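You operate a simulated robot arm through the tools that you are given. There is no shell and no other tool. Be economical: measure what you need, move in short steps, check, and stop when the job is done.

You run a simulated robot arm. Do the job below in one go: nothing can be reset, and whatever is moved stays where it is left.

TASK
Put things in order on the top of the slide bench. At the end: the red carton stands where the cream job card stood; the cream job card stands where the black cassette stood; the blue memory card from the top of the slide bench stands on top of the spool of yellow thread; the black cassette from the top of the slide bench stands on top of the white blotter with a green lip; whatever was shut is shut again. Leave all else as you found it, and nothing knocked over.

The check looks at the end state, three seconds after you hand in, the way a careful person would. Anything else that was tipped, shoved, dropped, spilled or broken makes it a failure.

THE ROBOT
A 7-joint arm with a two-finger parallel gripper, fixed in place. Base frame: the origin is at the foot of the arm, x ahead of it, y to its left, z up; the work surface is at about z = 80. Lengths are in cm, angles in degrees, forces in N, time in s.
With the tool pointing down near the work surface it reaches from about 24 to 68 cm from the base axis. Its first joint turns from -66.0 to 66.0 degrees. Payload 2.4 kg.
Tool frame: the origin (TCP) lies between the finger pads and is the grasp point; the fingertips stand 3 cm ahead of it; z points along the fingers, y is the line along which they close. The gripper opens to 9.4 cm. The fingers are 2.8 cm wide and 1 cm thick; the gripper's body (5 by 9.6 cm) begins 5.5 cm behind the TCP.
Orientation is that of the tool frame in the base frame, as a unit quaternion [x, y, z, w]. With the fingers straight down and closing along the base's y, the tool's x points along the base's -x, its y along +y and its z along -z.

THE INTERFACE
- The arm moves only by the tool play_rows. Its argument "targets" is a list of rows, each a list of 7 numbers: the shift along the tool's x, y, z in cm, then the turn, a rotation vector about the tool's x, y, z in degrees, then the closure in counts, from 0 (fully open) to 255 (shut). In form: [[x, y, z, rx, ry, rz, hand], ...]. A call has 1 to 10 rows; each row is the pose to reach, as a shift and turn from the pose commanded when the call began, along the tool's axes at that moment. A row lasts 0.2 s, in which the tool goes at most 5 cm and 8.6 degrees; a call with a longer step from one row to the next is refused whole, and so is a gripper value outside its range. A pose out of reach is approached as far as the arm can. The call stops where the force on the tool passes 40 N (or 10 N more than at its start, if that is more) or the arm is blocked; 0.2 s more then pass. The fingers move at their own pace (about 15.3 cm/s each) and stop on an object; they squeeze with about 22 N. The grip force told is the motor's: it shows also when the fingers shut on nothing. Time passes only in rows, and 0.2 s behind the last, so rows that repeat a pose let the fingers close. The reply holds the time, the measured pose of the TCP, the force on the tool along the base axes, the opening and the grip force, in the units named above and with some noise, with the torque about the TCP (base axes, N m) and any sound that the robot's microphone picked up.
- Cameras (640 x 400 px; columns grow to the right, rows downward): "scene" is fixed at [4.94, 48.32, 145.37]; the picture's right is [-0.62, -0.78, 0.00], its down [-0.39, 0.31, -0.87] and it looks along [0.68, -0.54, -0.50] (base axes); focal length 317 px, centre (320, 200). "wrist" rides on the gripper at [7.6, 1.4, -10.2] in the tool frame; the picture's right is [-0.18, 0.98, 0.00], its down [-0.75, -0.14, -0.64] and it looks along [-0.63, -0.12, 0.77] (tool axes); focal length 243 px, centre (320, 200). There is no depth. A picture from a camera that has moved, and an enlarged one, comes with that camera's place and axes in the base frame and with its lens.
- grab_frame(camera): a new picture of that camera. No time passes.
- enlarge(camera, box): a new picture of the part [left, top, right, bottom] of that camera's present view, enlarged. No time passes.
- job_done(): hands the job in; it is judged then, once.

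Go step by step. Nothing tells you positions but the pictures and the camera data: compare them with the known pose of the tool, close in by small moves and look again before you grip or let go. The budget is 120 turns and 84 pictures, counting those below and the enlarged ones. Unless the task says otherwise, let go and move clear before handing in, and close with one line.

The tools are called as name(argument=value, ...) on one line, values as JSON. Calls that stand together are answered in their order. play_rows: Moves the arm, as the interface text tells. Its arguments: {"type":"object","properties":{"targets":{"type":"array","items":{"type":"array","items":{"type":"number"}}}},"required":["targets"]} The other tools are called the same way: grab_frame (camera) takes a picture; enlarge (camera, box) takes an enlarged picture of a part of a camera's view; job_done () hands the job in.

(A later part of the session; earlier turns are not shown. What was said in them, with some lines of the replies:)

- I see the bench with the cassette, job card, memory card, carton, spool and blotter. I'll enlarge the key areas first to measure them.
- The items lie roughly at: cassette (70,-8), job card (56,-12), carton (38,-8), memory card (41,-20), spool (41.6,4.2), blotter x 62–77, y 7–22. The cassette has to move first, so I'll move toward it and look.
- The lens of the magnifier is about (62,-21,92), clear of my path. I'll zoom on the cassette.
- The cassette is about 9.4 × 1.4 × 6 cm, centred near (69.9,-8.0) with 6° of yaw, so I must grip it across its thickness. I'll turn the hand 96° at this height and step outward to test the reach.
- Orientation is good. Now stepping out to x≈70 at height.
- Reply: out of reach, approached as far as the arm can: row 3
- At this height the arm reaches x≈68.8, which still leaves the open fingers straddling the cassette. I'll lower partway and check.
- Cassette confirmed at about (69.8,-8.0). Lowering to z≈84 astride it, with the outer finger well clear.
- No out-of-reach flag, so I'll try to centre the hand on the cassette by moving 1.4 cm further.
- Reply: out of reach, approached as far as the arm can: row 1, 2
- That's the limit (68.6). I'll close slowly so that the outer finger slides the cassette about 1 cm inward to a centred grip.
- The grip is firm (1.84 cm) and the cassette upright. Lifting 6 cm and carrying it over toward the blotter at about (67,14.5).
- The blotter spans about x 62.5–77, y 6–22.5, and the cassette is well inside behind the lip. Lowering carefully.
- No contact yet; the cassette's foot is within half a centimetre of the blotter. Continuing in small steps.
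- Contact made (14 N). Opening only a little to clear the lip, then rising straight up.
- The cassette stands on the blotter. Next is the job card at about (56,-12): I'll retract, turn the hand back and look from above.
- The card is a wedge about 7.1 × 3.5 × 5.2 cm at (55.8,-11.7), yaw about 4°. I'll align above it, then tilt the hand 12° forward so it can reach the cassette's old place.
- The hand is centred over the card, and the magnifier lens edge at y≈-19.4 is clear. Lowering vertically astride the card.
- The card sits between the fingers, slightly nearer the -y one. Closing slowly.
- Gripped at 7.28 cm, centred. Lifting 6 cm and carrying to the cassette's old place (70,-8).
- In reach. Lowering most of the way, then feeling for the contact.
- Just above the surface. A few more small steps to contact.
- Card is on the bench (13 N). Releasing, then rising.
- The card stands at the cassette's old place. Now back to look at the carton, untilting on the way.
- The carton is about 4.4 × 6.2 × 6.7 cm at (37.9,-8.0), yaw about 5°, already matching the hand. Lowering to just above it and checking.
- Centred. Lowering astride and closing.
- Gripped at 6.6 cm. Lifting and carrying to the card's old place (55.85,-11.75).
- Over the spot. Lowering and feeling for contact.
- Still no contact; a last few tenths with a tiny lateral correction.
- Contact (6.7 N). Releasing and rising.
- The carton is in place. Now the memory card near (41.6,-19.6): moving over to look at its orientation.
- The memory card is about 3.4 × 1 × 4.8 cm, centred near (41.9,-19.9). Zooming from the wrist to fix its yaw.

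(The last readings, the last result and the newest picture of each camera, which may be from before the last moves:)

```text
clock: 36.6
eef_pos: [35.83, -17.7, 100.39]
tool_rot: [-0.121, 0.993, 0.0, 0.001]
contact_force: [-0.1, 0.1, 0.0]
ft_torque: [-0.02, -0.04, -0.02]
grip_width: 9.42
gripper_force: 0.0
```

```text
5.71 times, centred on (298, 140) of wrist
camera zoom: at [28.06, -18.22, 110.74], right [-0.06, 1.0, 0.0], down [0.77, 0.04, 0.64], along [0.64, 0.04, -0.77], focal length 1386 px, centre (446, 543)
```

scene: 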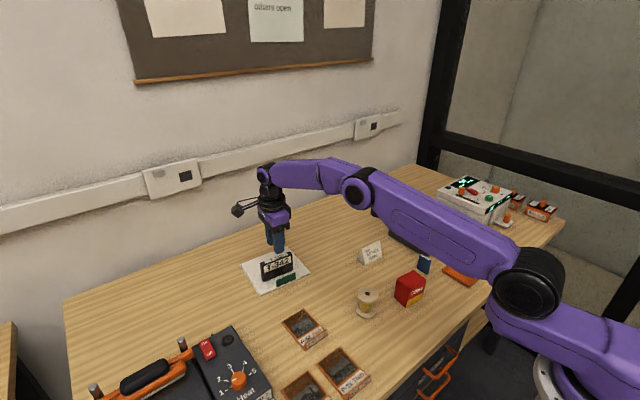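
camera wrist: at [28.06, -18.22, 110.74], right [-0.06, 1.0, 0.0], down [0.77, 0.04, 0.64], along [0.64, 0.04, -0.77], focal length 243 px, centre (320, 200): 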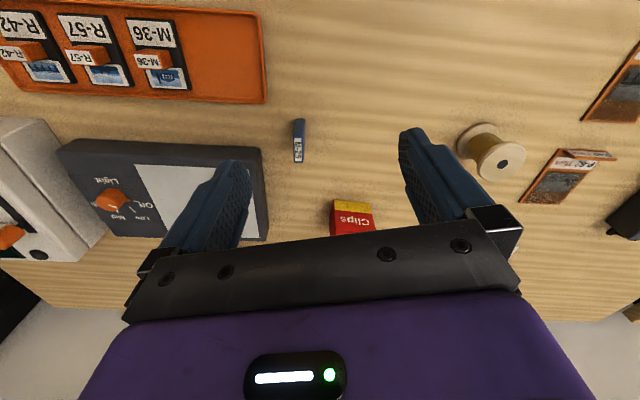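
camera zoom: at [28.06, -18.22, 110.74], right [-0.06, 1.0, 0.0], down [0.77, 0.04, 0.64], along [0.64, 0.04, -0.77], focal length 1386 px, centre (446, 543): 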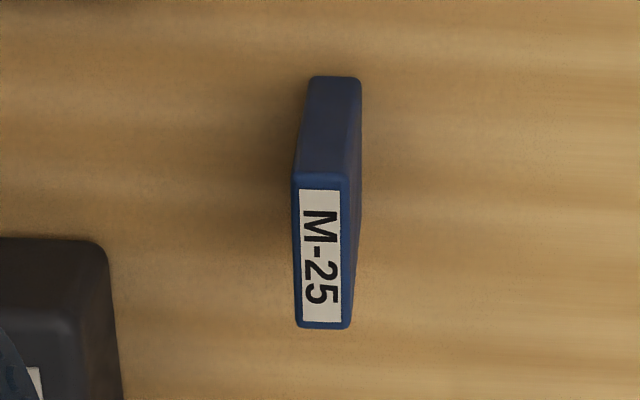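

The card's centre is (42.05,-19.9) with yaw about 1°, and the light box corner is near (43,-24.7), so I'll approach with the fingers only 4 cm open.

play_rows(targets=[[-1.8, -1.2, 2.4, 0, 0, 5, 146], [-3.7, -2.4, 4.9, 0, 0, 10, 146], [-5.49, -3.63, 7.4, 0, 0, 13, 146], [-5.49, -3.63, 7.4, 0, 0, 13, 146]])

grab_frame(camera="wrist")

enlarge(camera="scene", box=[380, 200, 470, 290])

```text
clock: 37.6
eef_pos: [42.08, -19.96, 93.23]
tool_rot: [-0.005, 1.0, 0.0, 0.0]
contact_force: [0.1, -0.4, -0.1]
ft_torque: [-0.01, -0.02, 0.0]
grip_width: 4.01
gripper_force: 0.0
```

```text
43 pictures are left
camera wrist: at [34.42, -18.67, 103.42], right [0.17, 0.98, 0.0], down [0.75, -0.13, 0.64], along [0.63, -0.11, -0.77], focal length 243 px, centre (320, 200)
```

wrist: 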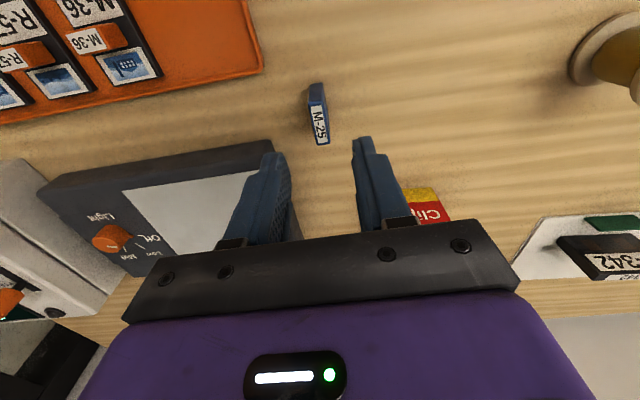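

```text
4.44 times, centred on (425, 245) of scene
camera zoom: at [4.94, 48.32, 145.37], right [-0.62, -0.78, 0.0], down [-0.39, 0.31, -0.87], along [0.68, -0.54, -0.5], focal length 1408 px, centre (-147, 0)
```

zoom: 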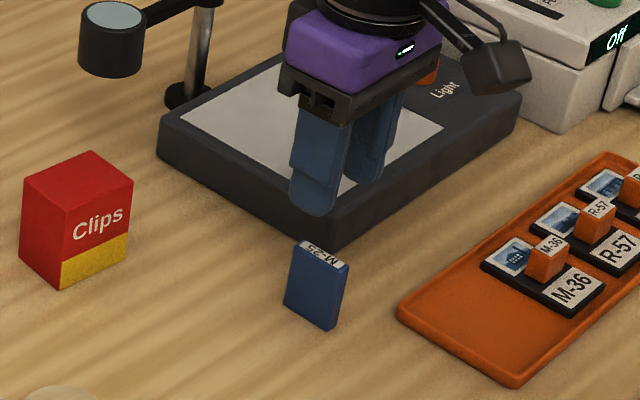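

Aligned. Lowering astride the memory card and closing gently.

play_rows(targets=[[0, -0.05, 4, 0, 0, 0, 146], [0, -0.1, 7.5, 0, 0, 0, 146], [0, -0.1, 9.2, 0, 0, 0, 146], [0, -0.1, 9.2, 0, 0, 0, 170], [0, -0.1, 9.2, 0, 0, 0, 190], [0, -0.1, 9.2, 0, 0, 0, 205], [0, -0.1, 9.2, 0, 0, 0, 215], [0, -0.1, 9.2, 0, 0, 0, 225], [0, -0.1, 9.2, 0, 0, 0, 255]])

grab_frame(camera="wrist")

enlarge(camera="scene", box=[380, 200, 470, 290])

```text
clock: 39.6
eef_pos: [42.12, -19.96, 83.82]
tool_rot: [-0.005, 1.0, 0.0, 0.001]
contact_force: [-0.1, 0.0, -1.2]
ft_torque: [-0.02, 0.01, -0.01]
grip_width: 1.56
gripper_force: 21.8
```

```text
41 pictures are left
camera wrist: at [34.39, -18.73, 94.15], right [0.17, 0.98, 0.0], down [0.76, -0.13, 0.64], along [0.63, -0.11, -0.77], focal length 243 px, centre (320, 200)
```

wrist: 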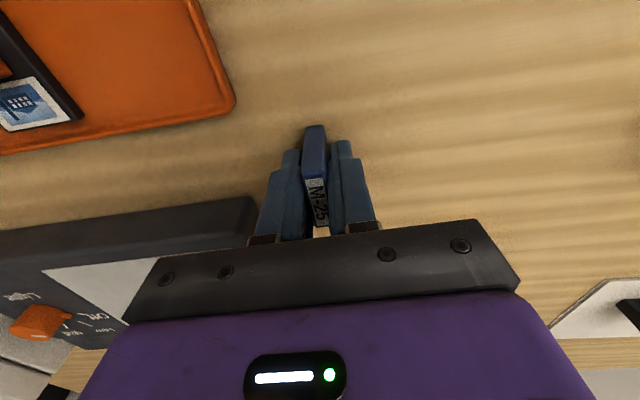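

```text
4.44 times, centred on (425, 245) of scene
camera zoom: at [4.94, 48.32, 145.37], right [-0.62, -0.78, 0.0], down [-0.39, 0.31, -0.87], along [0.68, -0.54, -0.5], focal length 1408 px, centre (-147, 0)
```

zoom: 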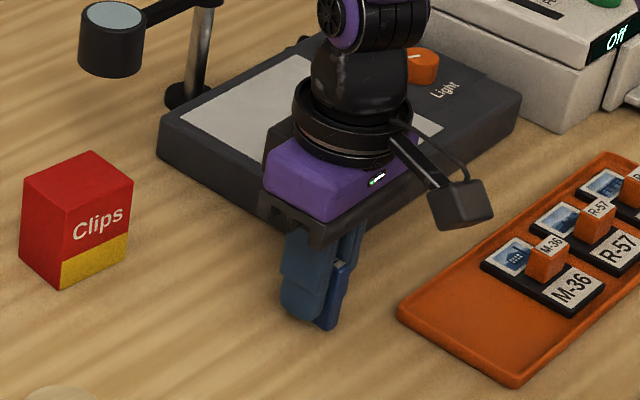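

Gripped at 1.56 cm. Lifting 11 cm and moving over toward the spool at about (41.7,4.1), staying high.

play_rows(targets=[[0, 0, -3.7, 0, 0, 0, 255], [0, 0, -7.4, 0, 0, 0, 255], [0, 0, -11.2, 0, 0, 0, 255], [0, 4.8, -11.2, 0, 0, 0, 255], [0.1, 9.6, -11.2, 0, 0, 0, 255], [0.1, 14.4, -11.2, 0, 0, 0, 255], [0.15, 19.2, -11.2, 0, 0, 0, 255], [0.16, 24, -11.2, 0, 0, 0, 255]])

grab_frame(camera="wrist")

enlarge(camera="scene", box=[310, 220, 420, 330])

```text
clock: 41.4
eef_pos: [41.81, 4.05, 95.05]
tool_rot: [-0.006, 1.0, 0.0, 0.0]
contact_force: [0.0, 0.1, -0.5]
ft_torque: [-0.04, 0.0, -0.01]
grip_width: 1.56
gripper_force: 21.9
```

```text
39 pictures are left
camera wrist: at [34.03, 5.28, 105.32], right [0.17, 0.98, 0.0], down [0.75, -0.13, 0.64], along [0.63, -0.11, -0.77], focal length 243 px, centre (320, 200)
```

wrist: 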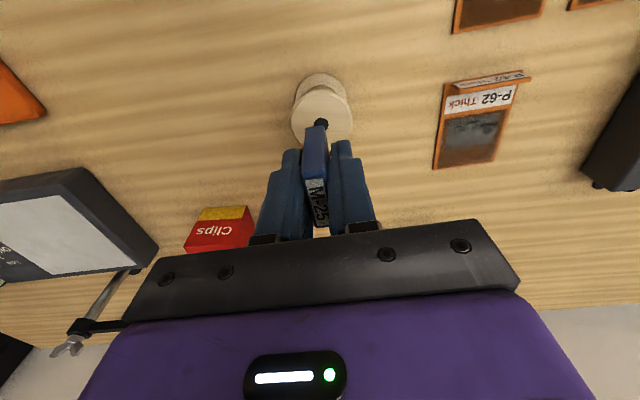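

```text
3.64 times, centred on (365, 275) of scene
camera zoom: at [4.94, 48.32, 145.37], right [-0.62, -0.78, 0.0], down [-0.39, 0.31, -0.87], along [0.68, -0.54, -0.5], focal length 1152 px, centre (156, -73)
```

zoom: 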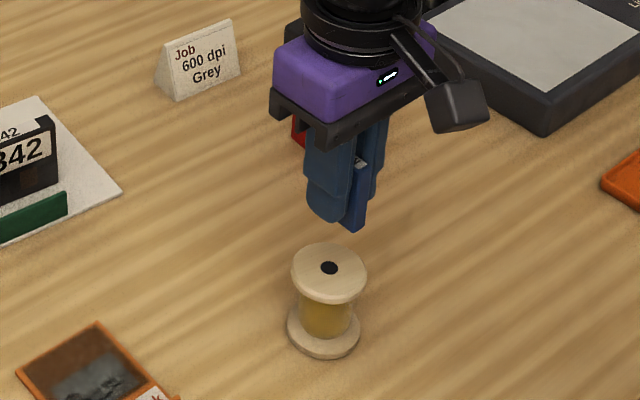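

The spool's hub is at about (41.7,4.0), right under the card. Lowering.

play_rows(targets=[[0.1, 0, 2.5, 0, 0, 0, 255], [0.1, 0, 4.0, 0, 0, 0, 255], [0.1, 0, 4.2, 0, 0, 0, 255]])

enlarge(camera="scene", box=[335, 240, 405, 320])

enlarge(camera="wrist", box=[260, 60, 380, 240])

```text
clock: 42.2
eef_pos: [41.69, 3.92, 90.86]
tool_rot: [-0.006, 1.0, 0.001, 0.0]
contact_force: [1.2, 0.0, -0.2]
ft_torque: [0.01, 0.03, 0.03]
grip_width: 1.55
gripper_force: 21.5
```

```text
5.00 times, centred on (370, 280) of scene
camera zoom: at [4.94, 48.32, 145.37], right [-0.62, -0.78, 0.0], down [-0.39, 0.31, -0.87], along [0.68, -0.54, -0.5], focal length 1584 px, centre (70, -200)
```

zoom: 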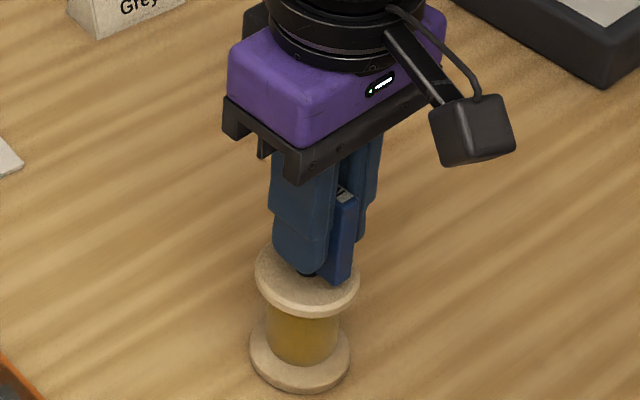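

```text
2.22 times, centred on (320, 150) of wrist
camera zoom: at [33.91, 5.26, 101.08], right [0.17, 0.98, 0.0], down [0.75, -0.13, 0.64], along [0.63, -0.11, -0.77], focal length 539 px, centre (320, 311)
```

zoom: 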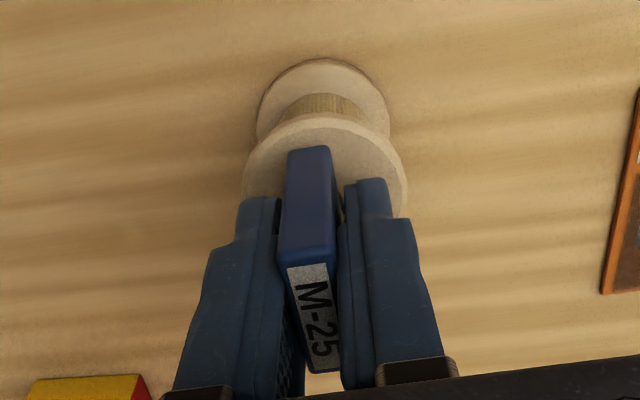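

The card is aligned and over the disc's middle. Small steps down to contact.

play_rows(targets=[[0, 0.05, 0.2, 0, 0, 0, 255], [0, 0.1, 0.35, 0, 0, 0, 255], [0, 0.1, 0.45, 0, 0, 0, 255]])

```text
clock: 43.0
eef_pos: [41.6, 4.03, 90.47]
tool_rot: [-0.005, 1.0, -0.001, 0.0]
contact_force: [-0.9, 0.1, 0.0]
ft_torque: [0.03, -0.03, 0.03]
grip_width: 1.57
gripper_force: 21.6
```

No contact yet at z=90.47. Continuing.

play_rows(targets=[[0, 0, 0.1, 0, 0, 0, 255], [0, 0, 0.2, 0, 0, 0, 255]])

```text
clock: 43.6
eef_pos: [41.6, 4.1, 90.16]
tool_rot: [-0.005, 1.0, 0.0, 0.0]
contact_force: [0.0, 0.5, -0.4]
ft_torque: [0.0, 0.02, 0.01]
grip_width: 1.57
gripper_force: 22.0
```

play_rows(targets=[[-0.05, 0, 0.1, 0, 0, 0, 255], [-0.1, 0, 0.2, 0, 0, 0, 255]])

enlarge(camera="scene", box=[345, 260, 390, 315])

```text
clock: 44.2
eef_pos: [41.72, 4.0, 90.01]
tool_rot: [-0.005, 1.0, 0.0, 0.0]
contact_force: [-2.2, -0.7, 6.9]
ft_torque: [-0.06, 0.13, -0.02]
grip_width: 1.58
gripper_force: 21.7
```

```text
7.27 times, centred on (368, 288) of scene
camera zoom: at [4.92, 48.32, 145.37], right [-0.62, -0.78, 0.0], down [-0.39, 0.31, -0.87], along [0.68, -0.54, -0.5], focal length 2304 px, centre (-26, -436)
```

zoom: 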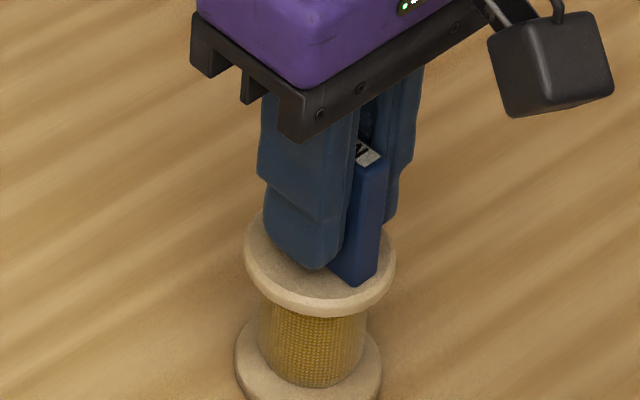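

Contact (7 N) on the spool's top. Opening gently, then rising straight up.

play_rows(targets=[[0, 0, -0.03, 0, 0, 0, 205], [0, 0, -0.03, 0, 0, 0, 190], [0, 0, -0.03, 0, 0, 0, 165], [0, 0, -0.03, 0, 0, 0, 165], [0, 0, -2, 0, 0, 0, 165], [0, 0, -5, 0, 0, 0, 165], [0, 0, -9, 0, 0, 0, 165], [0, 0, -13, 0, 0, 0, 165]])

grab_frame(camera="scene")

enlarge(camera="scene", box=[230, 200, 440, 330])

grab_frame(camera="wrist")

```text
clock: 46.0
eef_pos: [41.74, 4.05, 103.25]
tool_rot: [-0.005, 1.0, 0.0, 0.0]
contact_force: [-0.5, -0.2, -0.8]
ft_torque: [0.02, 0.02, 0.02]
grip_width: 3.34
gripper_force: 0.0
```

```text
34 pictures are left
```

scene: 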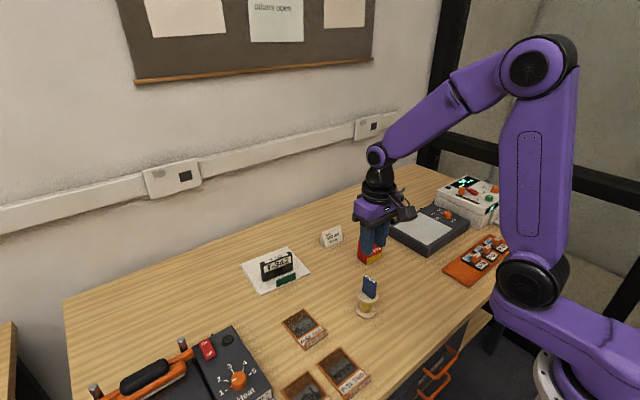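

```text
3.05 times, centred on (335, 265) of scene
camera zoom: at [4.94, 48.32, 145.37], right [-0.62, -0.78, 0.0], down [-0.39, 0.31, -0.87], along [0.68, -0.54, -0.5], focal length 966 px, centre (274, 2)
```

zoom: 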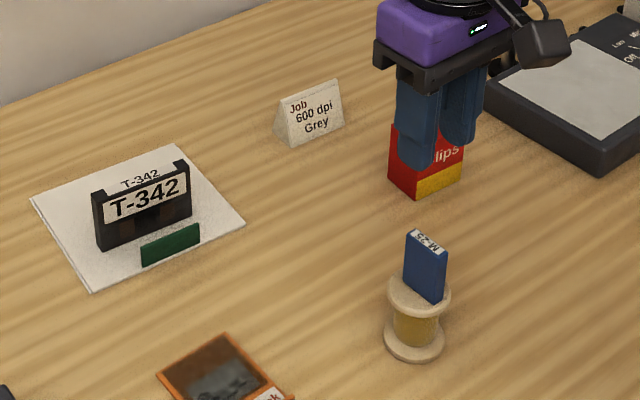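

```text
32 pictures are left
camera wrist: at [34.11, 5.35, 113.43], right [0.17, 0.98, 0.0], down [0.76, -0.13, 0.64], along [0.63, -0.11, -0.77], focal length 243 px, centre (320, 200)
```

wrist: 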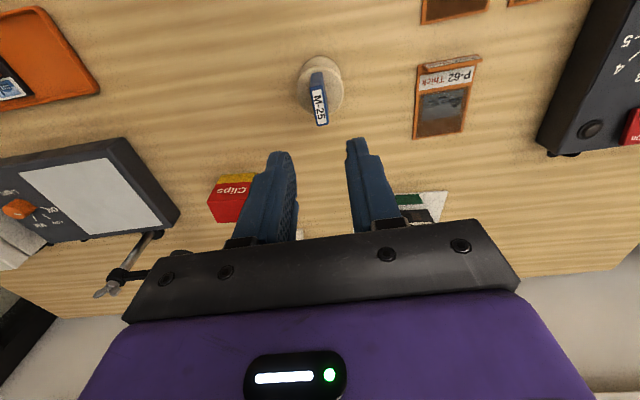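

All four items stand where asked, nothing else has moved, and I opened nothing. The hand is clear, so I'm handing in.

job_done()

```text
The job is handed in.
```

The job is handed in: carton, job card, memory card and cassette all stand at their asked-for places, and nothing else was disturbed.
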